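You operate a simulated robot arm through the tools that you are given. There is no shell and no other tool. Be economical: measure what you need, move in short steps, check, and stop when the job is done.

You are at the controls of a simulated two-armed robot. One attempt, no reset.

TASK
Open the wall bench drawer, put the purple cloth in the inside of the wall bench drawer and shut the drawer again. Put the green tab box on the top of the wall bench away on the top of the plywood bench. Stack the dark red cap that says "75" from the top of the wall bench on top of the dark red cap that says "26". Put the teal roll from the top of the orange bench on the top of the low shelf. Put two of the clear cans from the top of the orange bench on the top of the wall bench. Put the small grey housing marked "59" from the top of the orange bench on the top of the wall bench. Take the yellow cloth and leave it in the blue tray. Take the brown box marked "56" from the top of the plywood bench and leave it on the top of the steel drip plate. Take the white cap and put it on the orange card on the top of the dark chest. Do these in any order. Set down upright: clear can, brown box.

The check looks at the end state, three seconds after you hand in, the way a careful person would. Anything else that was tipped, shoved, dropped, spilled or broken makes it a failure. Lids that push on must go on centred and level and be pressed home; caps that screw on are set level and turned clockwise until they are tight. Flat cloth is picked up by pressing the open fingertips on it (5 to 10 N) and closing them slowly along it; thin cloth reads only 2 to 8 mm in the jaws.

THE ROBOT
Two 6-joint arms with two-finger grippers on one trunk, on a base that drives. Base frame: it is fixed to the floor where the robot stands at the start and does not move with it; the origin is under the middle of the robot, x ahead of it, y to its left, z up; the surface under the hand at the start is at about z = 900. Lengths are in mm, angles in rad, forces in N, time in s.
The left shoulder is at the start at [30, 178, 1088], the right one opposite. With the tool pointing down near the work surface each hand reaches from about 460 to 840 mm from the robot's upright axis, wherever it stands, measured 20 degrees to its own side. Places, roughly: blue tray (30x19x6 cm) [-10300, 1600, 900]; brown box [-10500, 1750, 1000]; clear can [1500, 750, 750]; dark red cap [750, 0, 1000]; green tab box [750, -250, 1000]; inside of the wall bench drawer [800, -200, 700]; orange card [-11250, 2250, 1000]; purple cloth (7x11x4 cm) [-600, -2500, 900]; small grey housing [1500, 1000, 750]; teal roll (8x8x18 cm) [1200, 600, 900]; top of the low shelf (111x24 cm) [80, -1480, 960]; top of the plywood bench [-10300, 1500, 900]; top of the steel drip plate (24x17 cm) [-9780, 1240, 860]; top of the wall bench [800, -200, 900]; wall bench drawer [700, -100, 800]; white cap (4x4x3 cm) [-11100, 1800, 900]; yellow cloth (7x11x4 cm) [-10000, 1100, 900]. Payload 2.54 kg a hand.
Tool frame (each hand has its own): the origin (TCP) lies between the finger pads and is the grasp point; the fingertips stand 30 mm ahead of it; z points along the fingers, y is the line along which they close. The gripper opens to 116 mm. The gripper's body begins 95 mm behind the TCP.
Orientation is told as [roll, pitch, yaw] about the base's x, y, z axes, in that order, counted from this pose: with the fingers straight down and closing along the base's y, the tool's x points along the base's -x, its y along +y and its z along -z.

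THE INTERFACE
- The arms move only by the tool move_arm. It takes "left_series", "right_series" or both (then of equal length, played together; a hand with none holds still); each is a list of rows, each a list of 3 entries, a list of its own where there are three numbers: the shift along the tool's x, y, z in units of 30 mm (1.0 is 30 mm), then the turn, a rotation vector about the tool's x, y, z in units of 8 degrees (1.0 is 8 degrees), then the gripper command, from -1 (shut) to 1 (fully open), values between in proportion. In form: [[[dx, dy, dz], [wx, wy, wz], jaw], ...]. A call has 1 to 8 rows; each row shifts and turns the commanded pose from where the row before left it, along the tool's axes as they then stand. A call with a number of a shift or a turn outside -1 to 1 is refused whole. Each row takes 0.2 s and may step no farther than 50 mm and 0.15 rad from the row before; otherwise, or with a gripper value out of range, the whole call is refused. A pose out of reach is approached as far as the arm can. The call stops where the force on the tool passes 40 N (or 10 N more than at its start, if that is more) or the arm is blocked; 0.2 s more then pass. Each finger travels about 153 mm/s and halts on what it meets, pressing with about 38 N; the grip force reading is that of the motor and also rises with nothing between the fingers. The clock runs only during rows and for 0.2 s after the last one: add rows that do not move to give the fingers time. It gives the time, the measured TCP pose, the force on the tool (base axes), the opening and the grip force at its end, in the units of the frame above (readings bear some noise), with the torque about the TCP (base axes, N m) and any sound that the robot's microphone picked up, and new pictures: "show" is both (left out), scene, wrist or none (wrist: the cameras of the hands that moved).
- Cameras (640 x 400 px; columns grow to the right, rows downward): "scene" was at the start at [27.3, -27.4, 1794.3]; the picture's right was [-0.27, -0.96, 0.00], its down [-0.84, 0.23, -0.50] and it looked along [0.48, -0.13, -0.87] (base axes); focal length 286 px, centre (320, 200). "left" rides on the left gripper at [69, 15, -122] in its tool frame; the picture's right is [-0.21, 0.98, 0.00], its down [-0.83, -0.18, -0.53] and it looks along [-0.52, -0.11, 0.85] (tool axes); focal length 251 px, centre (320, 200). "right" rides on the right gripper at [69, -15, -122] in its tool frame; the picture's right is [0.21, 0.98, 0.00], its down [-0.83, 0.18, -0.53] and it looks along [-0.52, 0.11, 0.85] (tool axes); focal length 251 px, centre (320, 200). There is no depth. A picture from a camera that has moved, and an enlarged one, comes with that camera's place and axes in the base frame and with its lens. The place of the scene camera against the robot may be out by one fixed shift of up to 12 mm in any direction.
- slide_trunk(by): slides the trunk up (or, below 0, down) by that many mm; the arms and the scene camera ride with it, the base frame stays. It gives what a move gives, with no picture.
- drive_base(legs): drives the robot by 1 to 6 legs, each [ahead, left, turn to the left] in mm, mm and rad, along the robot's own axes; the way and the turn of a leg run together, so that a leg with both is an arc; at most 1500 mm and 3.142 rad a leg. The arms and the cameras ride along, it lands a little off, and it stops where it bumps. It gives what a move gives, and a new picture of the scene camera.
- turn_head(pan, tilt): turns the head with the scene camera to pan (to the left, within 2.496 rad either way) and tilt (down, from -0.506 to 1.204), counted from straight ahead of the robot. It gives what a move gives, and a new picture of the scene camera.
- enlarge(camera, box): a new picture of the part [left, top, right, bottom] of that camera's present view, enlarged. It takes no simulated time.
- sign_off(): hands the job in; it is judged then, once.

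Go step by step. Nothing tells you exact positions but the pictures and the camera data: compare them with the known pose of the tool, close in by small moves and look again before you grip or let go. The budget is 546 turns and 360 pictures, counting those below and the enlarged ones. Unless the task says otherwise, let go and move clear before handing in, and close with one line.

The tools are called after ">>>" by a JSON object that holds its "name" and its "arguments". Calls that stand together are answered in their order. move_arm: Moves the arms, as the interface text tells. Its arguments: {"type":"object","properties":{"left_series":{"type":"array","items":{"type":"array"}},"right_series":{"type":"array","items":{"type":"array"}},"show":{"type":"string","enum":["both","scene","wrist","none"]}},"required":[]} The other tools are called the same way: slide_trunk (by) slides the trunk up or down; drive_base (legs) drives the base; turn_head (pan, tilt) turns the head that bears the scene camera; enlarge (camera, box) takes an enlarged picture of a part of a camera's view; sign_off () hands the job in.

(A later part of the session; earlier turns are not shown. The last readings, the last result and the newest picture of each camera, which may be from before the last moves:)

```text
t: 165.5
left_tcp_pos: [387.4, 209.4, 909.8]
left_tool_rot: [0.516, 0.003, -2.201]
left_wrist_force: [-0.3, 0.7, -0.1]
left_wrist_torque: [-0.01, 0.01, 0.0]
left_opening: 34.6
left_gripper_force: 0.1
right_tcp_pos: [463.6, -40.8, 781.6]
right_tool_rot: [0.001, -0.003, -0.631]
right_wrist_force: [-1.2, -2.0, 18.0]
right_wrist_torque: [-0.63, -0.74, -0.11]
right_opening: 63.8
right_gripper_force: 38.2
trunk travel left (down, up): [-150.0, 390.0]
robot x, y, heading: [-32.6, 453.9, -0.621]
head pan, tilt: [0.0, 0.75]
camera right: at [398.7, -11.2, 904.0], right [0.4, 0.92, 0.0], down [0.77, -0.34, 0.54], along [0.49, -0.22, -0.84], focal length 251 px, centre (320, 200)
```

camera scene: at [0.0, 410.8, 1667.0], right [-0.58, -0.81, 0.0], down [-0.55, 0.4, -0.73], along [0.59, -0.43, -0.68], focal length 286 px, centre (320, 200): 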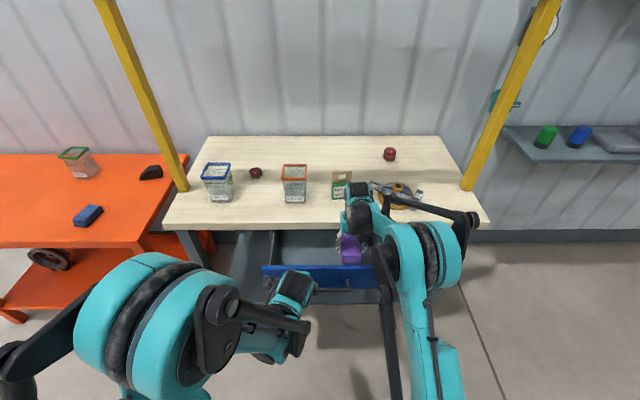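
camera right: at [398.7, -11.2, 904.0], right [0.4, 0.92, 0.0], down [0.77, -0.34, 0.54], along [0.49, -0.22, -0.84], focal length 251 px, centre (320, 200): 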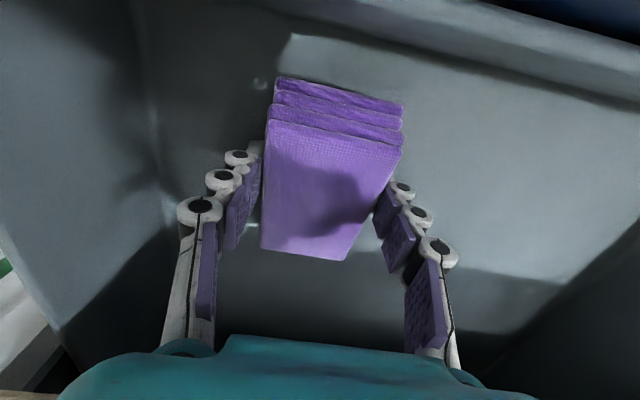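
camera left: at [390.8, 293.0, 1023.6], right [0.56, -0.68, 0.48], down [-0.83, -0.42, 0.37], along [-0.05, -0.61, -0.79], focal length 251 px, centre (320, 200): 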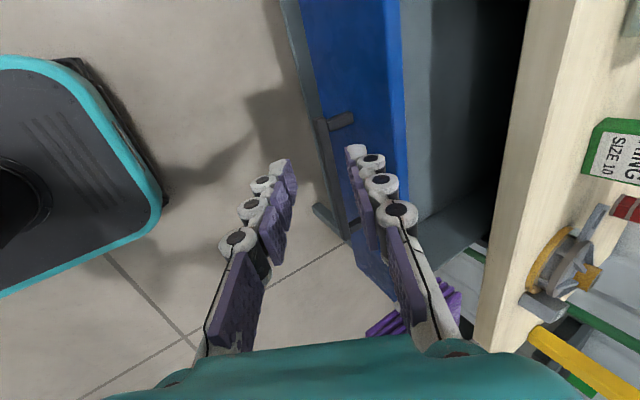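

Contact with the drawer floor; I release and rise straight up.

>>> {"name": "move_arm", "arguments": {"right_series": [[[0, 0, -0.1], [0, 0, 0], 0.1], [[0, 0, 0], [0, 0, 0], 0.35], [[0, 0, 0], [0, 0, 0], 0.35], [[0, 0, -0.5], [0, 0, 0], 0.35], [[0, 0, -0.8], [0, 0, 0], 0.35], [[0, 0, -1], [0, 0, 0], 0.35], [[0, 0, -1], [0, 0, 0], 0.35], [[0, 0, -1], [0, 0, 0], 0.35]], "show": "both"}}

```text
t: 167.3
left_tcp_pos: [387.1, 208.3, 910.0]
left_tool_rot: [0.513, 0.003, -2.202]
left_wrist_force: [0.1, -0.3, 0.7]
left_wrist_torque: [0.01, -0.01, -0.01]
left_opening: 34.5
left_gripper_force: 0.0
right_tcp_pos: [464.5, -40.5, 912.8]
right_tool_rot: [0.0, 0.001, -0.63]
right_wrist_force: [0.6, 0.2, 0.8]
right_wrist_torque: [-0.01, 0.0, 0.01]
right_opening: 78.6
right_gripper_force: 0.0
trunk travel left (down, up): [-150.0, 390.0]
robot x, y, heading: [-33.8, 453.3, -0.63]
head pan, tilt: [0.0, 0.75]
camera scene: at [-0.5, 411.4, 1667.0], right [-0.58, -0.81, 0.0], down [-0.55, 0.4, -0.73], along [0.59, -0.43, -0.68], focal length 286 px, centre (320, 200)
camera right: at [399.5, -11.9, 1036.3], right [0.4, 0.92, 0.0], down [0.77, -0.34, 0.53], along [0.49, -0.22, -0.85], focal length 251 px, centre (320, 200)
```

scene: 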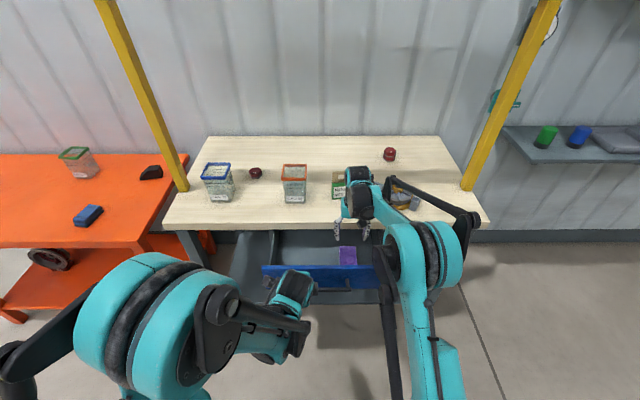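
right: 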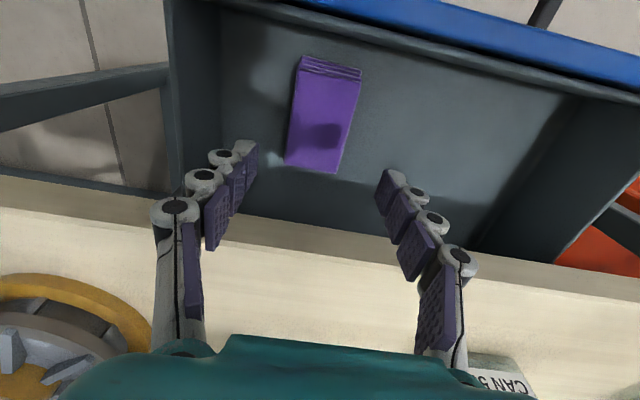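

The cloth lies flat in the drawer. I retract the right hand, back up, and set the closed left hand in front of the handle to push the drawer shut.

>>> {"name": "move_arm", "arguments": {"right_series": [[[0, 0, -1], [0, 0, 0], 0.35], [[0.3, 0, -1], [0, 0, 0], 0.35], [[1, -0.3, -0.6], [0, 0, 0], 0.35], [[1, -0.3, 0], [0, 0, 0], 0.35], [[1, -0.3, 0], [0, 0, 0], 0.35], [[1, -0.5, 0], [0, 0, 0], 0.35], [[1, -0.5, 0], [0, 0, 0], 0.35], [[1, -0.5, 0], [0, 0, 0], 0.35]], "left_series": [[[0, 0, 0], [0, 0, 0], -0.8], [[0, 0, 0], [0, 0, 0], -1], [[0, 0, 0], [0, 0, 0], -1], [[0, 0, 0], [0, 0, 0], -1], [[0, 0, 0], [0, 0, 0], -1], [[0, 0, 0], [0, 0, 0], -1], [[0, 0, 0], [0, 0, 0], -1], [[0, 0, 0], [0, 0, 0], -1]], "show": "none"}}

>>> {"name": "drive_base", "arguments": {"legs": [[-150, 0, 0]]}}

>>> {"name": "enlarge", "arguments": {"camera": "scene", "box": [220, 170, 420, 295]}}

```text
t: 169.1
left_tcp_pos: [387.2, 208.6, 908.4]
left_tool_rot: [0.514, 0.004, -2.202]
left_wrist_force: [-0.2, -0.2, 0.2]
left_wrist_torque: [-0.01, -0.02, -0.01]
left_opening: 0.1
left_gripper_force: 28.4
right_tcp_pos: [267.5, 13.5, 990.4]
right_tool_rot: [0.0, -0.003, -0.631]
right_wrist_force: [0.7, 0.2, -0.7]
right_wrist_torque: [0.01, -0.05, 0.01]
right_opening: 78.1
right_gripper_force: 0.0
trunk travel left (down, up): [-150.0, 390.0]
robot x, y, heading: [-37.8, 448.1, -0.625]
head pan, tilt: [0.0, 0.75]
```

```text
t: 170.5
left_tcp_pos: [265.1, 297.0, 910.2]
left_tool_rot: [0.516, 0.004, -2.199]
left_wrist_force: [0.1, 0.9, 0.4]
left_wrist_torque: [-0.01, -0.01, 0.03]
left_opening: 0.0
left_gripper_force: 28.9
right_tcp_pos: [145.5, 102.8, 989.8]
right_tool_rot: [0.002, -0.004, -0.628]
right_wrist_force: [0.3, 0.6, 0.5]
right_wrist_torque: [-0.01, -0.03, -0.02]
right_opening: 78.2
right_gripper_force: 0.1
trunk travel left (down, up): [-150.0, 390.0]
robot x, y, heading: [-157.9, 540.4, -0.622]
head pan, tilt: [0.0, 0.75]
camera scene: at [-124.7, 500.5, 1667.0], right [-0.58, -0.81, 0.0], down [-0.55, 0.4, -0.73], along [0.59, -0.43, -0.68], focal length 286 px, centre (320, 200)
```

scene: 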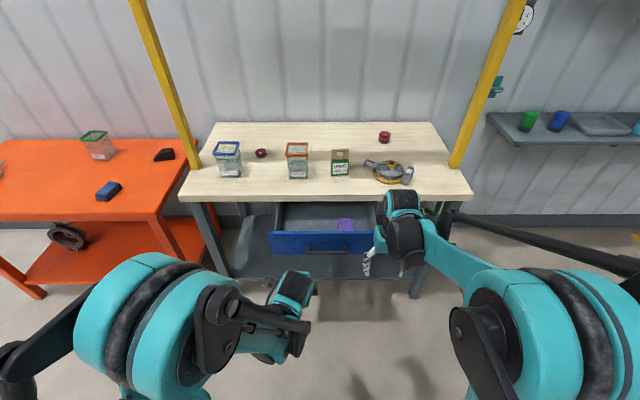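

```text
3.20 times, centred on (320, 232) of scene
camera zoom: at [-124.7, 500.5, 1667.0], right [-0.58, -0.81, 0.0], down [-0.55, 0.4, -0.73], along [0.59, -0.43, -0.68], focal length 916 px, centre (320, 96)
```

zoom: 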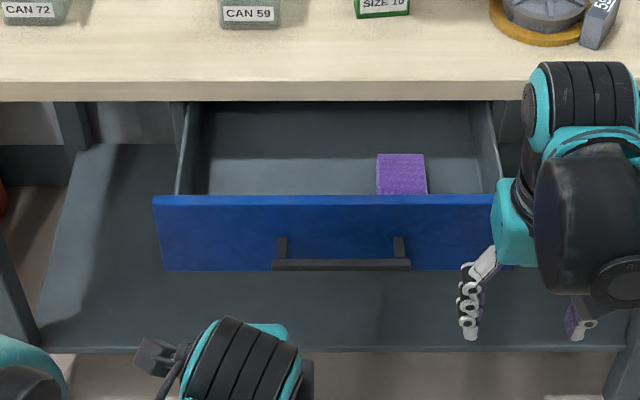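

>>> {"name": "move_arm", "arguments": {"left_series": [[[-0.39, 0.44, 0.86], [0, 0, 0], -1], [[-0.39, 0.44, 0.86], [0, 0, 0], -1], [[-0.39, 0.44, 0.86], [0, 0, 0], -1], [[-0.39, 0.44, 0.86], [0, 0, 0], -1], [[-0.39, 0.44, 0.86], [0, 0, 0], -1], [[-0.39, 0.44, 0.86], [0, 0, 0], -1]], "show": "both"}}

```text
t: 171.9
left_tcp_pos: [342.4, 156.0, 812.4]
left_tool_rot: [0.513, 0.003, -2.198]
left_wrist_force: [0.2, 0.4, -0.4]
left_wrist_torque: [0.03, -0.04, 0.0]
left_opening: 0.0
left_gripper_force: 28.0
right_tcp_pos: [147.6, 99.4, 987.9]
right_tool_rot: [-0.002, 0.0, -0.63]
right_wrist_force: [0.8, -0.7, -0.5]
right_wrist_torque: [0.03, 0.02, -0.03]
right_opening: 78.3
right_gripper_force: 0.0
trunk travel left (down, up): [-150.0, 390.0]
robot x, y, heading: [-159.7, 541.1, -0.622]
head pan, tilt: [0.0, 0.75]
camera scene: at [-122.5, 498.4, 1666.9], right [-0.58, -0.81, 0.0], down [-0.55, 0.4, -0.73], along [0.59, -0.43, -0.68], focal length 286 px, centre (320, 200)
camera left: at [344.4, 239.3, 926.7], right [0.56, -0.68, 0.48], down [-0.83, -0.42, 0.37], along [-0.05, -0.6, -0.79], focal length 251 px, centre (320, 200)
```

scene: 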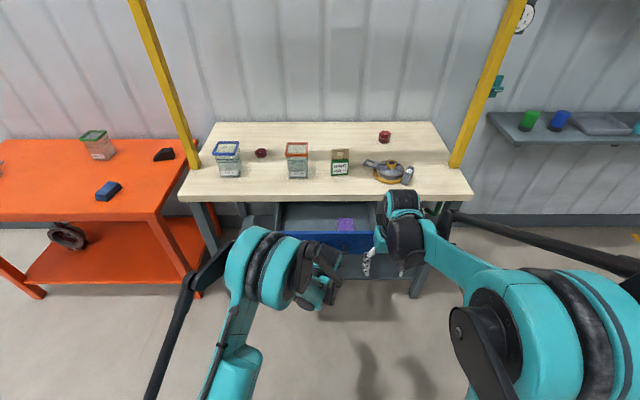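
left: 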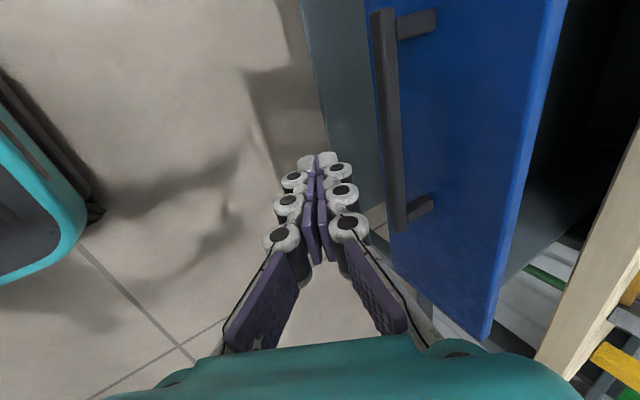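

>>> {"name": "move_arm", "arguments": {"left_series": [[[0, 0.58, 0.33], [0, 0, 0], -1], [[0, 0.58, 0.33], [0, 0, 0], -1], [[0, 0.4, 0.23], [0, 0, 0], -1], [[0, 0.4, 0.23], [0, 0, 0], -1], [[0, 0.4, 0.23], [0, 0, 0], -1]], "show": "both"}}

```text
t: 173.1
left_tcp_pos: [407.2, 110.1, 812.5]
left_tool_rot: [0.514, 0.003, -2.198]
left_wrist_force: [2.0, 0.8, 7.2]
left_wrist_torque: [-0.12, -0.09, 0.05]
left_opening: 0.0
left_gripper_force: 28.6
right_tcp_pos: [146.1, 101.4, 989.5]
right_tool_rot: [0.0, -0.003, -0.629]
right_wrist_force: [0.5, 0.8, 0.1]
right_wrist_torque: [0.02, -0.05, -0.01]
right_opening: 78.3
right_gripper_force: 0.1
trunk travel left (down, up): [-150.0, 390.0]
robot x, y, heading: [-157.9, 537.3, -0.627]
head pan, tilt: [0.0, 0.75]
camera scene: at [-124.0, 500.3, 1667.1], right [-0.58, -0.81, 0.0], down [-0.55, 0.4, -0.73], along [0.59, -0.43, -0.68], focal length 286 px, centre (320, 200)
camera left: at [410.0, 193.1, 926.4], right [0.56, -0.68, 0.48], down [-0.83, -0.42, 0.37], along [-0.05, -0.61, -0.79], focal length 251 px, centre (320, 200)
```

scene: 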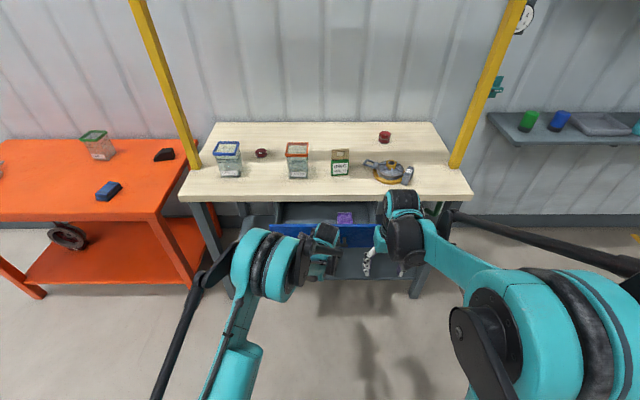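
left: 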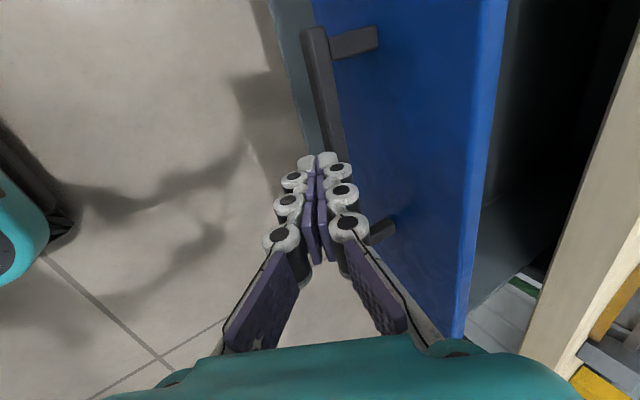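

>>> {"name": "drive_base", "arguments": {"legs": [[110, 0, 0]]}}

```text
t: 174.1
left_tcp_pos: [464.9, 69.4, 815.2]
left_tool_rot: [0.524, 0.004, -2.201]
left_wrist_force: [-0.8, -1.1, 19.7]
left_wrist_torque: [-0.25, -0.36, -0.02]
left_opening: 0.0
left_gripper_force: 29.1
right_tcp_pos: [200.9, 61.7, 990.0]
right_tool_rot: [0.0, -0.001, -0.63]
right_wrist_force: [-0.2, -0.4, 0.7]
right_wrist_torque: [-0.01, -0.01, -0.01]
right_opening: 78.4
right_gripper_force: 0.1
trunk travel left (down, up): [-150.0, 390.0]
robot x, y, heading: [-104.8, 502.2, -0.624]
head pan, tilt: [0.0, 0.75]
stopped in leg 1: the force on the tool passed its limit at 43 N (the readings are from after the stop); the commanded pose is now the measured one
camera scene: at [-69.6, 460.7, 1667.0], right [-0.58, -0.81, 0.0], down [-0.55, 0.4, -0.73], along [0.59, -0.43, -0.68], focal length 286 px, centre (320, 200)
```

scene: 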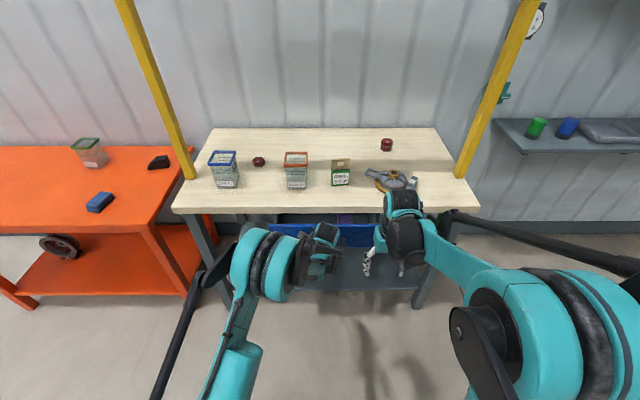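

>>> {"name": "move_arm", "arguments": {"left_series": [[[0, -0.7, -0.4], [0, 0, 0], -1], [[0, -0.4, 0.7], [0, 0, 0], -1], [[0, 0.58, 0.33], [0, 0, 0], -1], [[0, 0.58, 0.33], [0, 0, 0], -1], [[0, 0.3, 0.17], [0, 0, 0], -1]], "show": "wrist"}}

```text
t: 174.6
left_tcp_pos: [446.4, 80.7, 815.8]
left_tool_rot: [0.532, 0.004, -2.203]
left_wrist_force: [1.1, 0.6, 32.1]
left_wrist_torque: [-0.39, -0.49, 0.01]
left_opening: 0.0
left_gripper_force: 28.5
right_tcp_pos: [201.4, 60.9, 990.3]
right_tool_rot: [-0.001, -0.003, -0.63]
right_wrist_force: [0.0, 0.5, 0.4]
right_wrist_torque: [0.07, 0.04, 0.0]
right_opening: 78.5
right_gripper_force: 0.1
trunk travel left (down, up): [-150.0, 390.0]
robot x, y, heading: [-103.6, 500.2, -0.621]
head pan, tilt: [0.0, 0.75]
stopped in row 2 (left hand): the force on the tool passed its limit at 59 N (the readings are from after the stop); the commanded pose is now the measured one
camera left: at [448.0, 164.8, 928.8], right [0.55, -0.67, 0.49], down [-0.83, -0.42, 0.37], along [-0.04, -0.61, -0.79], focal length 251 px, centre (320, 200)
```

left: 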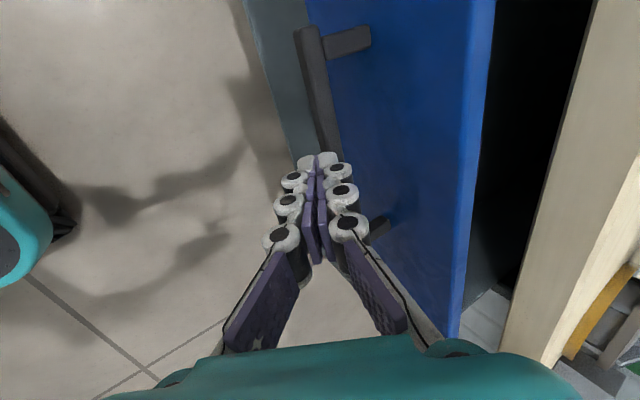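

>>> {"name": "move_arm", "arguments": {"left_series": [[[0, 0.29, -0.5], [0, 0, 0], -1], [[0, 0.29, -0.5], [0, 0, 0], -1], [[0, 0.58, 0.33], [0, 0, 0], -1], [[0, 0.58, 0.33], [0, 0, 0], -1], [[0, 0.58, 0.33], [0, 0, 0], -1], [[0, 0.3, 0.17], [0, 0, 0], -1]], "show": "wrist"}}

```text
t: 176.0
left_tcp_pos: [503.0, 37.5, 847.2]
left_tool_rot: [0.526, 0.002, -2.201]
left_wrist_force: [0.1, 0.1, 0.3]
left_wrist_torque: [-0.03, 0.02, -0.01]
left_opening: 0.1
left_gripper_force: 28.7
right_tcp_pos: [201.1, 60.9, 989.0]
right_tool_rot: [-0.001, -0.001, -0.63]
right_wrist_force: [0.3, 0.4, 0.5]
right_wrist_torque: [-0.02, -0.03, 0.01]
right_opening: 78.5
right_gripper_force: 0.0
trunk travel left (down, up): [-150.0, 390.0]
robot x, y, heading: [-100.6, 502.2, -0.622]
head pan, tilt: [0.0, 0.75]
camera left: at [503.9, 122.8, 961.1], right [0.56, -0.67, 0.49], down [-0.83, -0.42, 0.37], along [-0.04, -0.61, -0.79], focal length 251 px, centre (320, 200)
```

left: 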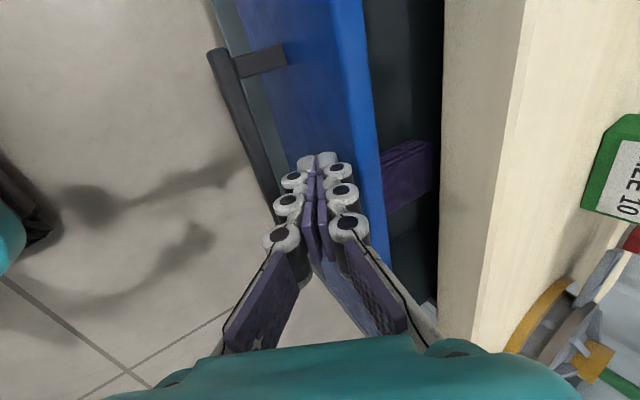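

>>> {"name": "drive_base", "arguments": {"legs": [[50, 0, 0]]}}

>>> {"name": "enlarge", "arguments": {"camera": "left", "box": [160, 0, 560, 250]}}

```text
t: 176.9
left_tcp_pos: [544.5, 8.3, 845.4]
left_tool_rot: [0.521, 0.004, -2.204]
left_wrist_force: [0.3, 0.1, -0.8]
left_wrist_torque: [0.06, 0.05, -0.03]
left_opening: 0.0
left_gripper_force: 28.9
right_tcp_pos: [243.7, 29.5, 988.5]
right_tool_rot: [0.0, 0.002, -0.63]
right_wrist_force: [-0.1, 0.4, 0.0]
right_wrist_torque: [0.05, 0.06, -0.01]
right_opening: 78.3
right_gripper_force: 0.1
trunk travel left (down, up): [-150.0, 390.0]
robot x, y, heading: [-60.6, 472.5, -0.624]
head pan, tilt: [0.0, 0.75]
camera scene: at [-24.5, 428.4, 1666.8], right [-0.58, -0.81, 0.0], down [-0.56, 0.4, -0.73], along [0.59, -0.43, -0.68], focal length 286 px, centre (320, 200)
```

scene: 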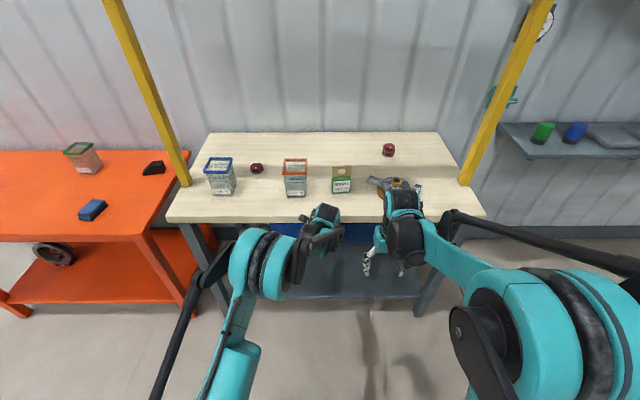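

```text
1.60 times, centred on (360, 125) of left
camera zoom: at [545.7, 92.5, 959.5], right [0.56, -0.67, 0.49], down [-0.83, -0.42, 0.37], along [-0.05, -0.61, -0.79], focal length 402 px, centre (256, 320)
```

zoom: 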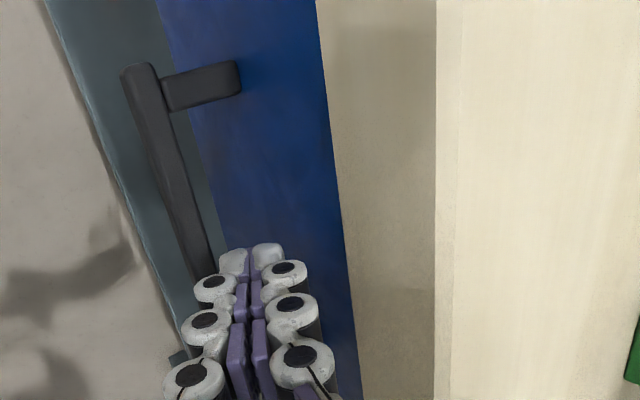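

>>> {"name": "move_arm", "arguments": {"left_series": [[[0, 0.29, 0.16], [0, 0, 0], -1], [[0, 0.2, 0.12], [0, 0, 0], -1], [[0, 0.2, 0.12], [0, 0, 0], -1], [[0, 0, 0], [0, 0, 0], -1]], "show": "wrist"}}

```text
t: 177.7
left_tcp_pos: [557.5, -1.2, 844.3]
left_tool_rot: [0.512, 0.006, -2.201]
left_wrist_force: [-9.0, 7.3, -1.1]
left_wrist_torque: [-0.1, -0.1, 0.01]
left_opening: 0.1
left_gripper_force: 28.7
right_tcp_pos: [241.7, 32.4, 988.7]
right_tool_rot: [-0.002, -0.002, -0.633]
right_wrist_force: [0.7, -0.8, 0.0]
right_wrist_torque: [-0.01, 0.02, 0.01]
right_opening: 78.5
right_gripper_force: 0.1
trunk travel left (down, up): [-150.0, 390.0]
robot x, y, heading: [-65.8, 473.2, -0.623]
head pan, tilt: [0.0, 0.75]
stopped in row 4 (left hand): the force on the tool passed its limit at 47 N (the readings are from after the stop); the commanded pose is now the measured one
camera left: at [559.4, 82.5, 959.6], right [0.56, -0.68, 0.48], down [-0.83, -0.42, 0.37], along [-0.05, -0.6, -0.8], focal length 251 px, centre (320, 200)
```

left: 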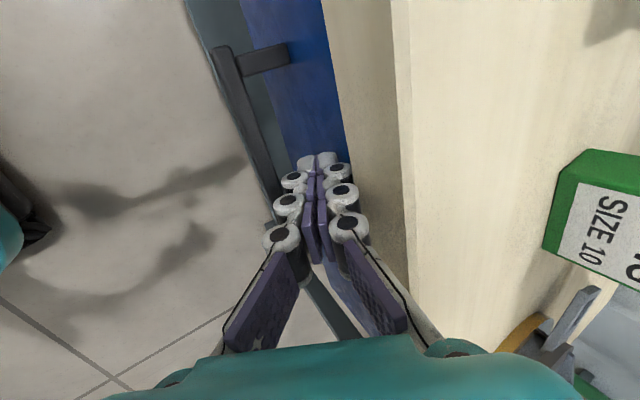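

The drawer is pushed to its stop. I back the left hand off and restore its orientation.

>>> {"name": "move_arm", "arguments": {"left_series": [[[0, -0.58, -0.33], [0, 0, 0], -0.9], [[0, -0.58, -0.33], [0, 0, 0], -0.8], [[0, -0.58, -0.33], [0, 0, 0], -0.5], [[0, -0.5, -0.9], [0, 0, 0], 0], [[0, -0.3, -0.9], [0.9, 0, 0], 0], [[0, 0, -0.5], [0.9, 0, 0], 0], [[0, 0, 0], [0.9, 0, 0], 0], [[0, 0, 0], [0.95, 0, 0], 0]], "show": "none"}}

>>> {"name": "move_arm", "arguments": {"left_series": [[[0.5, -0.5, -0.5], [0, 0, -0.94], 0], [[0.5, -0.5, -0.5], [0, 0, -0.94], 0], [[0, 0, 0], [0, 0, -0.94], 0], [[0, 0, 0], [0, 0, -0.94], 0], [[0, 0, 0], [0, 0, -0.94], 0], [[0, 0, 0], [0, 0, -0.94], 0], [[0, 0, 0], [0, 0, -0.94], 0.5], [[0, 0, 0], [0, 0, -0.94], 1]], "show": "none"}}

>>> {"name": "move_arm", "arguments": {"left_series": [[[0, 0, 0], [0, 0, -0.94], 1], [[0, 0, 0], [0, 0, -0.94], 1], [[0, 0, 0], [0, 0, -0.94], 1], [[0, 0, 0], [0, 0, -0.9], 1]], "show": "scene"}}

```text
t: 179.5
left_tcp_pos: [467.1, 63.9, 893.8]
left_tool_rot: [0.001, 0.005, -2.2]
left_wrist_force: [0.1, -0.4, 0.1]
left_wrist_torque: [0.02, -0.01, -0.01]
left_opening: 58.1
left_gripper_force: 0.0
right_tcp_pos: [241.7, 31.1, 988.6]
right_tool_rot: [-0.001, -0.001, -0.63]
right_wrist_force: [0.6, -0.8, -0.3]
right_wrist_torque: [0.01, 0.04, 0.02]
right_opening: 78.5
right_gripper_force: 0.1
trunk travel left (down, up): [-150.0, 390.0]
robot x, y, heading: [-62.8, 471.8, -0.621]
head pan, tilt: [0.0, 0.75]
```

```text
t: 181.3
left_tcp_pos: [458.2, 106.8, 925.2]
left_tool_rot: [0.005, 0.001, -1.149]
left_wrist_force: [0.0, 0.6, -0.6]
left_wrist_torque: [0.04, -0.03, -0.04]
left_opening: 115.8
left_gripper_force: 0.1
right_tcp_pos: [242.6, 32.2, 989.5]
right_tool_rot: [0.001, -0.002, -0.629]
right_wrist_force: [-0.4, 0.7, 0.0]
right_wrist_torque: [-0.03, 0.0, 0.0]
right_opening: 78.5
right_gripper_force: 0.2
trunk travel left (down, up): [-150.0, 390.0]
robot x, y, heading: [-64.3, 470.8, -0.622]
head pan, tilt: [0.0, 0.75]
```

```text
t: 182.3
left_tcp_pos: [457.4, 105.8, 925.8]
left_tool_rot: [0.005, -0.005, -0.629]
left_wrist_force: [-0.2, -0.7, 0.3]
left_wrist_torque: [-0.03, 0.01, 0.03]
left_opening: 115.8
left_gripper_force: 0.0
right_tcp_pos: [243.2, 31.2, 989.3]
right_tool_rot: [0.0, 0.001, -0.629]
right_wrist_force: [0.6, 0.4, -0.3]
right_wrist_torque: [0.03, -0.01, 0.0]
right_opening: 78.3
right_gripper_force: 0.0
trunk travel left (down, up): [-150.0, 390.0]
robot x, y, heading: [-64.7, 473.2, -0.622]
head pan, tilt: [0.0, 0.75]
camera scene: at [-27.3, 430.5, 1666.9], right [-0.58, -0.81, 0.0], down [-0.55, 0.4, -0.73], along [0.59, -0.43, -0.68], focal length 286 px, centre (320, 200)
```

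scene: 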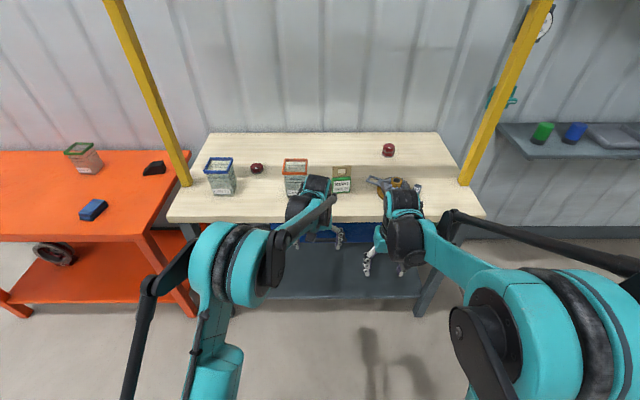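

>>> {"name": "slide_trunk", "arguments": {"by": 150}}

>>> {"name": "move_arm", "arguments": {"left_series": [[[1, 0.9, -0.3], [0, 0, 0], 1], [[1, 0.9, -0.3], [0, 0, 0], 1], [[1, 0.9, -0.3], [0, 0, 0], 1], [[1, 0.9, -0.3], [0, 0, 0], 1], [[1, 0.9, -0.3], [0, 0, 0], 1], [[1, 0.9, -0.3], [0, 0, 0], 1], [[1, 0.3, 0], [0, 0, 0], 1]], "show": "none"}}

>>> {"name": "drive_base", "arguments": {"legs": [[300, 90, -0.01]]}}

>>> {"name": "enlarge", "arguments": {"camera": "right", "box": [0, 0, 640, 400]}}

```text
t: 184.1
left_tcp_pos: [456.5, 106.5, 1075.6]
left_tool_rot: [0.005, -0.004, -0.631]
left_wrist_force: [0.6, 0.3, 0.1]
left_wrist_torque: [-0.03, 0.0, -0.03]
left_opening: 116.1
left_gripper_force: 0.0
right_tcp_pos: [242.1, 31.2, 1138.8]
right_tool_rot: [0.001, 0.0, -0.629]
right_wrist_force: [0.7, -0.1, 0.2]
right_wrist_torque: [-0.05, 0.01, -0.04]
right_opening: 78.4
right_gripper_force: 0.1
trunk travel left (down, up): [-300.0, 240.0]
robot x, y, heading: [-63.3, 472.8, -0.625]
head pan, tilt: [0.0, 0.75]
```

```text
t: 185.7
left_tcp_pos: [388.3, 369.9, 1130.4]
left_tool_rot: [0.005, -0.005, -0.631]
left_wrist_force: [-0.7, -0.2, 0.0]
left_wrist_torque: [0.0, -0.03, 0.0]
left_opening: 116.1
left_gripper_force: 0.0
right_tcp_pos: [241.5, 31.3, 1139.7]
right_tool_rot: [-0.001, -0.004, -0.631]
right_wrist_force: [-0.3, -0.2, 0.3]
right_wrist_torque: [-0.03, -0.03, 0.01]
right_opening: 78.4
right_gripper_force: 0.1
trunk travel left (down, up): [-300.0, 240.0]
robot x, y, heading: [-63.4, 470.0, -0.62]
head pan, tilt: [0.0, 0.75]
```

```text
t: 187.8
left_tcp_pos: [681.7, 264.7, 1129.9]
left_tool_rot: [0.005, -0.004, -0.639]
left_wrist_force: [0.5, -0.1, -1.0]
left_wrist_torque: [0.0, 0.04, 0.0]
left_opening: 115.8
left_gripper_force: 0.0
right_tcp_pos: [535.0, -71.4, 1138.5]
right_tool_rot: [0.0, -0.001, -0.636]
right_wrist_force: [0.2, 0.2, -0.4]
right_wrist_torque: [-0.01, 0.05, -0.03]
right_opening: 78.1
right_gripper_force: 0.0
trunk travel left (down, up): [-300.0, 240.0]
robot x, y, heading: [227.2, 369.9, -0.628]
head pan, tilt: [0.0, 0.75]
camera scene: at [267.1, 328.9, 1816.9], right [-0.59, -0.81, 0.0], down [-0.55, 0.4, -0.73], along [0.59, -0.43, -0.68], focal length 286 px, centre (320, 200)
```

scene: 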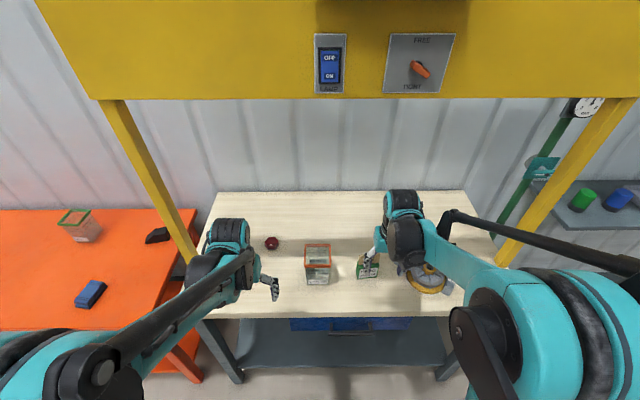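

```text
1.00 times, centred on (320, 200) of right (not enlarged: the box is as wide or as high as the picture)
camera zoom: at [469.9, -42.1, 1261.9], right [0.41, 0.91, 0.0], down [0.77, -0.34, 0.53], along [0.49, -0.22, -0.85], focal length 251 px, centre (320, 200)
```

zoom: 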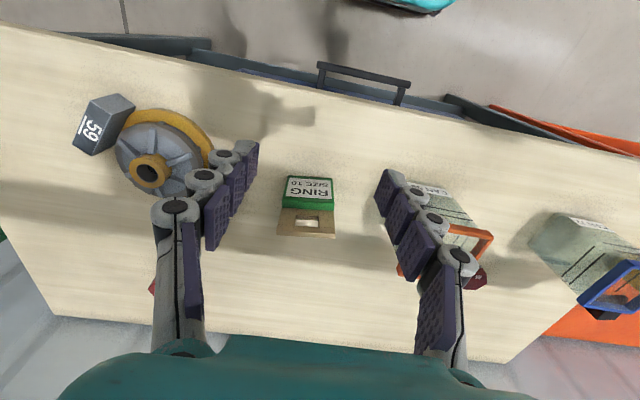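

The drawer is closed. I move the right hand towards the green box and align with it.

>>> {"name": "move_arm", "arguments": {"right_series": [[[-0.7, 0.06, 0.5], [0, 0, -0.75], 1], [[-0.7, 0.06, 0.6], [0, 0, -0.75], 1], [[-0.7, 0, 0.6], [0, 0, 0], 1], [[-0.7, -0.1, 0.6], [0, 0, 0], 1]], "show": "wrist"}}

>>> {"name": "enlarge", "arguments": {"camera": "right", "box": [240, 90, 400, 240]}}

```text
t: 188.8
left_tcp_pos: [682.1, 263.3, 1130.4]
left_tool_rot: [0.004, -0.001, -0.638]
left_wrist_force: [-0.3, -0.2, -0.7]
left_wrist_torque: [0.01, 0.06, -0.01]
left_opening: 116.1
left_gripper_force: 0.2
right_tcp_pos: [609.4, -112.8, 1069.1]
right_tool_rot: [0.001, 0.001, -0.426]
right_wrist_force: [0.1, 0.6, 0.1]
right_wrist_torque: [0.04, 0.02, -0.03]
right_opening: 116.0
right_gripper_force: 0.1
trunk travel left (down, up): [-300.0, 240.0]
robot x, y, heading: [229.2, 366.7, -0.629]
head pan, tilt: [0.0, 0.75]
camera right: at [541.3, -97.8, 1191.6], right [0.21, 0.98, 0.0], down [0.83, -0.18, 0.53], along [0.52, -0.11, -0.85], focal length 251 px, centre (320, 200)
```

right: 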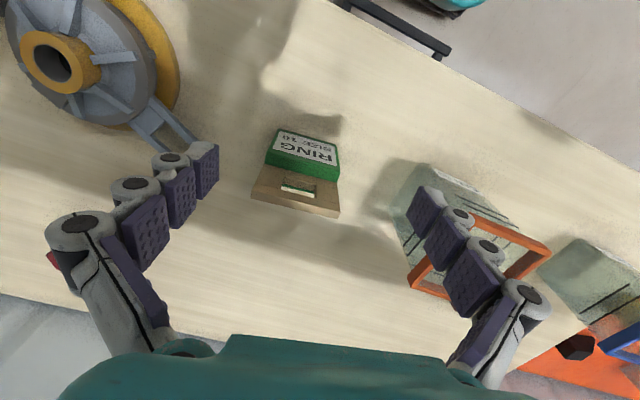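

```text
2.67 times, centred on (320, 165) of right
camera zoom: at [541.3, -97.8, 1191.6], right [0.21, 0.98, 0.0], down [0.83, -0.18, 0.53], along [0.52, -0.11, -0.85], focal length 670 px, centre (320, 293)
```

zoom: 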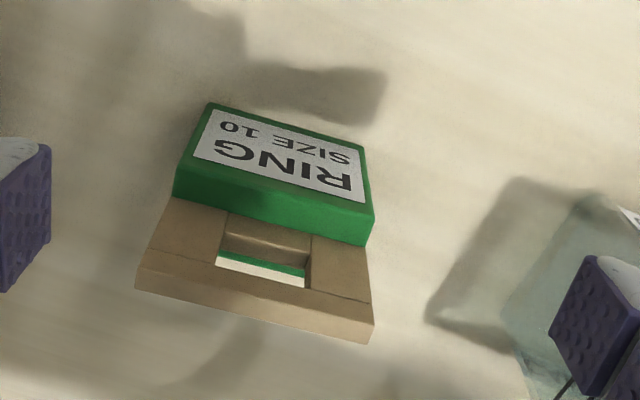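

>>> {"name": "move_arm", "arguments": {"right_series": [[[-0.6, -0.14, 0], [0, 0, 0.47], 1], [[-0.57, -0.13, 0.6], [0, 0, 0], 1], [[0, 0, 0.8], [0, 0, 0], 1], [[0, 0, 0.7], [0, 0, 0], 1]], "show": "wrist"}}

```text
t: 189.8
left_tcp_pos: [683.3, 265.0, 1129.5]
left_tool_rot: [0.006, -0.003, -0.639]
left_wrist_force: [0.8, -0.4, -0.2]
left_wrist_torque: [0.02, 0.0, 0.01]
left_opening: 116.1
left_gripper_force: 0.1
right_tcp_pos: [636.6, -134.0, 1005.7]
right_tool_rot: [-0.001, 0.0, -0.494]
right_wrist_force: [0.8, 0.4, -0.8]
right_wrist_torque: [0.0, 0.02, -0.01]
right_opening: 115.9
right_gripper_force: 0.0
trunk travel left (down, up): [-300.0, 240.0]
robot x, y, heading: [233.3, 370.9, -0.626]
head pan, tilt: [0.0, 0.75]
camera right: at [568.7, -114.7, 1128.9], right [0.27, 0.96, 0.0], down [0.81, -0.23, 0.53], along [0.51, -0.15, -0.85], focal length 251 px, centre (320, 200)
```

right: 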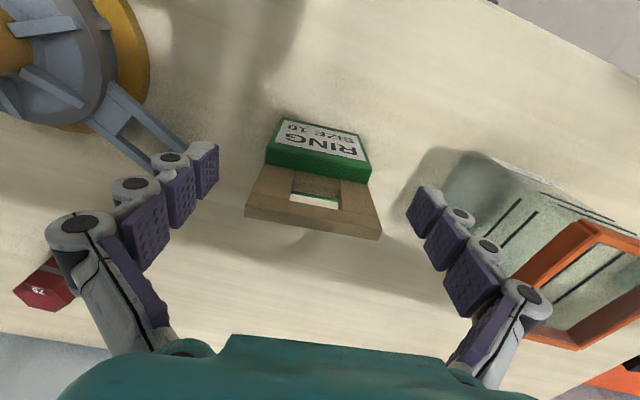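

>>> {"name": "move_arm", "arguments": {"right_series": [[[-0.08, 0, 0.4], [0, 0, 0], 0.65], [[0, 0, 0.6], [0, 0, 0], 0.65], [[0, 0, 0.6], [0, 0, 0], 0.65], [[0, 0, 0.4], [0, 0, 0], 0.65], [[0, 0, 0], [0, 0, 0], 0.3], [[0, 0, 0], [0, 0, 0], 0.15], [[0, 0, 0], [0, 0, 0], 0.1], [[0, 0, 0], [0, 0, 0], 0.1]], "show": "wrist"}}

```text
t: 191.6
left_tcp_pos: [682.0, 266.6, 1129.5]
left_tool_rot: [0.004, -0.003, -0.639]
left_wrist_force: [0.0, -0.1, -0.2]
left_wrist_torque: [0.01, 0.04, 0.02]
left_opening: 116.1
left_gripper_force: 0.0
right_tcp_pos: [637.5, -135.1, 946.6]
right_tool_rot: [0.0, -0.002, -0.493]
right_wrist_force: [2.5, -3.1, 16.5]
right_wrist_torque: [0.05, -0.18, -0.02]
right_opening: 81.9
right_gripper_force: 38.1
trunk travel left (down, up): [-300.0, 240.0]
robot x, y, heading: [224.5, 371.7, -0.628]
head pan, tilt: [0.0, 0.75]
camera right: at [569.3, -115.0, 1070.6], right [0.27, 0.96, 0.0], down [0.81, -0.23, 0.54], along [0.51, -0.15, -0.84], focal length 251 px, centre (320, 200)
```

right: 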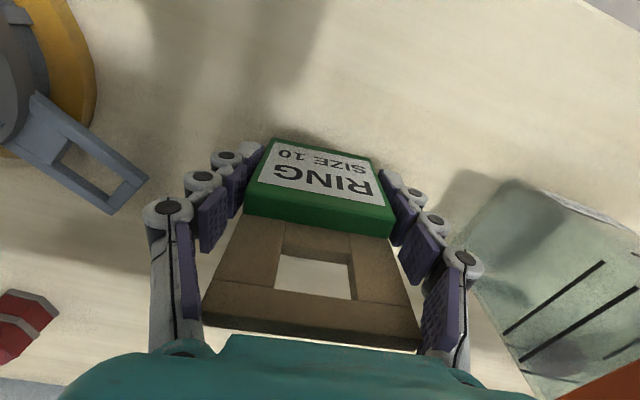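

>>> {"name": "move_arm", "arguments": {"right_series": [[[0, 0, -0.2], [0, 0, 0], 0.1], [[0, 0, -0.6], [0, 0, 0], 0.1], [[0, 0, -1], [0, 0, 0], 0.1], [[0, 0, -1], [0, 0, 0], 0.1], [[0, 0, -1], [0, 0, 0], 0.1], [[0, 0, -1], [0, 0, 0], 0.1], [[0, 0, -1], [0, 0, 0], 0.1], [[0.5, 0, -0.5], [0, 0, 0], 0.1]], "show": "wrist"}}

```text
t: 193.4
left_tcp_pos: [681.4, 266.2, 1130.7]
left_tool_rot: [0.005, -0.005, -0.639]
left_wrist_force: [-0.6, 0.0, -0.6]
left_wrist_torque: [0.03, -0.05, 0.01]
left_opening: 116.1
left_gripper_force: 0.1
right_tcp_pos: [620.7, -126.4, 1136.8]
right_tool_rot: [-0.001, -0.001, -0.491]
right_wrist_force: [0.2, 0.3, -1.5]
right_wrist_torque: [-0.02, 0.01, 0.04]
right_opening: 80.6
right_gripper_force: 38.2
trunk travel left (down, up): [-300.0, 240.0]
robot x, y, heading: [229.1, 369.8, -0.626]
head pan, tilt: [0.0, 0.75]
camera right: at [553.9, -108.1, 1259.1], right [0.27, 0.96, 0.0], down [0.81, -0.23, 0.54], along [0.51, -0.15, -0.84], focal length 251 px, centre (320, 200)
```

right: 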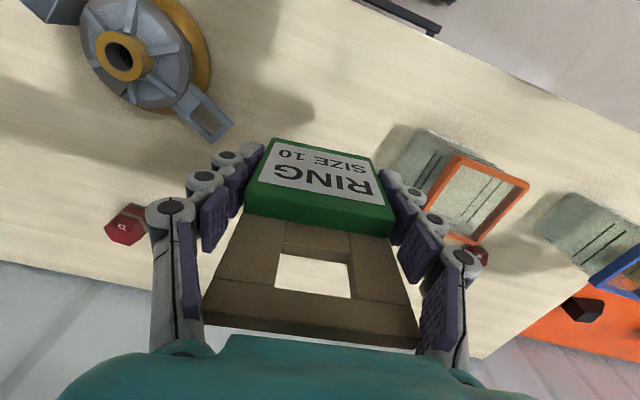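

Green box is held. I retract, back away from the bench and survey the route to the far benches.

>>> {"name": "move_arm", "arguments": {"right_series": [[[1, 0, 0], [0, 0, 0.5], 0.1], [[1, 0, 0], [0, 0, 0.5], 0.1], [[1, 0, 0], [0, 0, 0], 0.1], [[1, 0, 0], [0, 0, 0], 0.1], [[1, 0, 0], [0, 0, 0], 0.1], [[0.8, 0, 0], [0, 0, 0], 0.1]], "show": "none"}}

>>> {"name": "drive_base", "arguments": {"legs": [[-500, 0, 0], [0, 0, 2.5]]}}

>>> {"name": "turn_head", "arguments": {"pan": 1.2, "tilt": 0.15}}

>>> {"name": "turn_head", "arguments": {"pan": 0.0, "tilt": 0.3}}

```text
t: 194.8
left_tcp_pos: [682.1, 266.3, 1130.4]
left_tool_rot: [0.006, -0.004, -0.637]
left_wrist_force: [0.5, 0.8, 0.8]
left_wrist_torque: [-0.03, 0.0, 0.05]
left_opening: 115.8
left_gripper_force: 0.1
right_tcp_pos: [479.5, -30.7, 1136.9]
right_tool_rot: [0.001, -0.002, -0.634]
right_wrist_force: [-0.2, -0.2, -1.1]
right_wrist_torque: [-0.03, 0.0, 0.0]
right_opening: 79.9
right_gripper_force: 38.3
trunk travel left (down, up): [-300.0, 240.0]
robot x, y, heading: [227.0, 371.4, -0.633]
head pan, tilt: [0.0, 0.75]
```

```text
t: 203.8
left_tcp_pos: [-495.2, 1013.9, 1130.5]
left_tool_rot: [0.004, -0.004, 1.9]
left_wrist_force: [0.5, -0.1, 1.1]
left_wrist_torque: [0.01, -0.01, 0.03]
left_opening: 116.1
left_gripper_force: 0.0
right_tcp_pos: [-161.5, 1144.2, 1136.2]
right_tool_rot: [-0.003, -0.002, 1.902]
right_wrist_force: [0.3, 0.7, -0.6]
right_wrist_torque: [-0.02, 0.0, 0.01]
right_opening: 75.1
right_gripper_force: 37.9
trunk travel left (down, up): [-300.0, 240.0]
robot x, y, heading: [-186.1, 673.2, 1.905]
head pan, tilt: [0.0, 0.75]
camera scene: at [-207.9, 711.3, 1816.9], right [0.94, 0.33, 0.0], down [0.23, -0.64, -0.73], along [-0.24, 0.69, -0.68], focal length 286 px, centre (320, 200)
```

scene: 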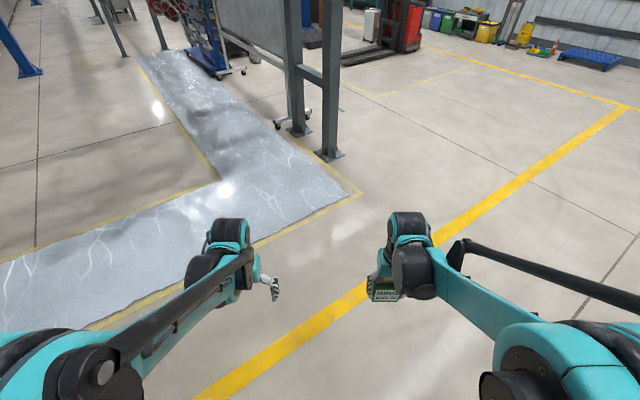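

```text
t: 205.2
left_tcp_pos: [-495.6, 1014.3, 1129.9]
left_tool_rot: [0.005, -0.004, 1.898]
left_wrist_force: [-0.3, -0.3, 0.7]
left_wrist_torque: [0.0, 0.0, -0.02]
left_opening: 116.2
left_gripper_force: 0.0
right_tcp_pos: [-160.8, 1144.4, 1136.1]
right_tool_rot: [-0.001, -0.001, 1.904]
right_wrist_force: [-0.1, 0.6, -1.6]
right_wrist_torque: [0.02, -0.02, 0.01]
right_opening: 74.5
right_gripper_force: 37.8
trunk travel left (down, up): [-300.0, 240.0]
robot x, y, heading: [-185.9, 669.8, 1.909]
head pan, tilt: [1.201, 0.15]
camera scene: at [-273.1, 636.3, 1871.3], right [0.03, 1.0, 0.0], down [0.15, -0.01, -0.99], along [-0.99, 0.03, -0.15], focal length 286 px, centre (320, 200)
```

scene: 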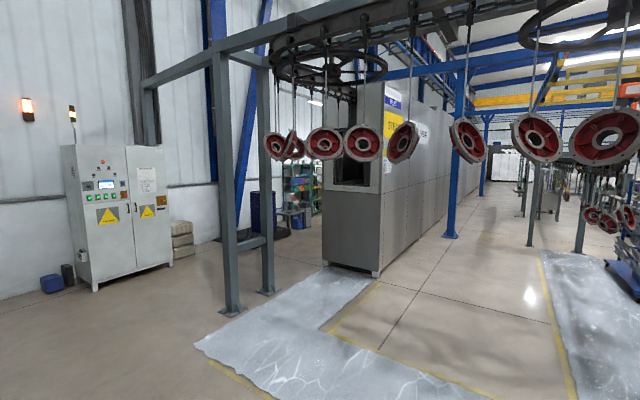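

```text
t: 206.6
left_tcp_pos: [-495.5, 1015.2, 1130.6]
left_tool_rot: [0.005, -0.004, 1.898]
left_wrist_force: [0.4, -0.6, -0.6]
left_wrist_torque: [0.02, 0.02, 0.01]
left_opening: 116.1
left_gripper_force: 0.0
right_tcp_pos: [-161.6, 1143.5, 1136.7]
right_tool_rot: [-0.002, -0.003, 1.903]
right_wrist_force: [0.6, -0.4, -0.2]
right_wrist_torque: [0.0, 0.04, 0.01]
right_opening: 73.9
right_gripper_force: 38.0
trunk travel left (down, up): [-300.0, 240.0]
robot x, y, heading: [-184.8, 671.1, 1.904]
head pan, tilt: [0.0, 0.3]
camera scene: at [-211.4, 721.2, 1857.3], right [0.94, 0.33, 0.0], down [0.1, -0.28, -0.96], along [-0.32, 0.9, -0.3], focal length 286 px, centre (320, 200)
```

scene: 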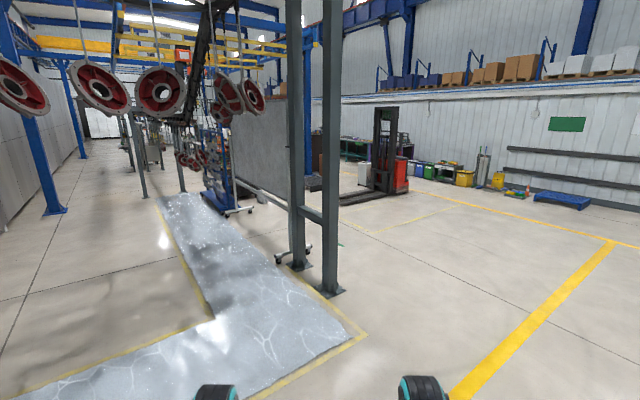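

>>> {"name": "enlarge", "arguments": {"camera": "right", "box": [140, 100, 500, 360]}}

```text
1.54 times, centred on (320, 230) of right
camera zoom: at [-124.2, 1083.5, 1258.9], right [-0.85, -0.52, 0.0], down [-0.44, 0.72, 0.53], along [-0.28, 0.46, -0.85], focal length 387 px, centre (320, 154)
```

zoom: 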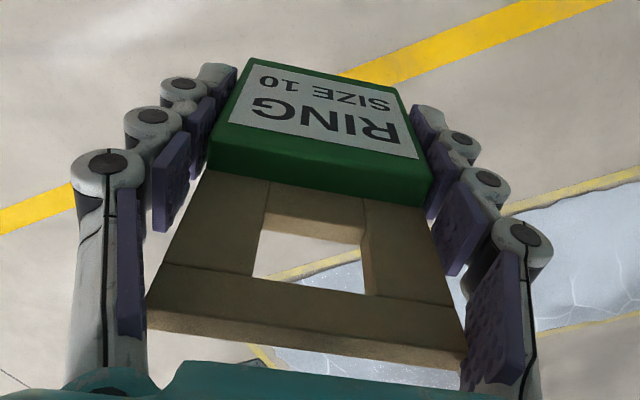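

The box has just settled square in the fingers (74 mm, its true width). I drive towards the far aisle.

>>> {"name": "drive_base", "arguments": {"legs": [[0, 0, 2.171], [1300, -320, 0], [1300, -320, 0]]}}

```text
t: 224.7
left_tcp_pos: [-2313.2, -1499.6, 1129.5]
left_tool_rot: [0.006, -0.004, -2.201]
left_wrist_force: [-0.8, 0.1, 0.4]
left_wrist_torque: [0.01, -0.02, -0.01]
left_opening: 115.9
left_gripper_force: 0.0
right_tcp_pos: [-2612.0, -1301.2, 1135.8]
right_tool_rot: [-0.001, 0.001, -2.196]
right_wrist_force: [0.0, 0.2, 0.1]
right_wrist_torque: [0.0, 0.01, 0.02]
right_opening: 71.3
right_gripper_force: 38.0
trunk travel left (down, up): [-300.0, 240.0]
robot x, y, heading: [-2215.4, -1045.6, -2.189]
head pan, tilt: [0.0, 0.3]
camera scene: at [-2257.0, -1108.0, 1857.3], right [-0.81, 0.58, 0.0], down [0.17, 0.24, -0.96], along [-0.56, -0.78, -0.3], focal length 286 px, centre (320, 200)
```

scene: 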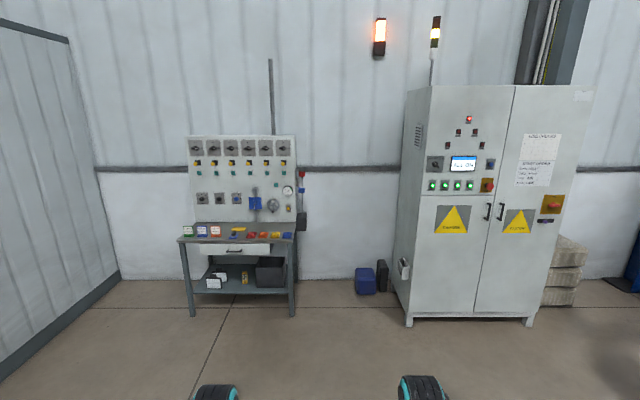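

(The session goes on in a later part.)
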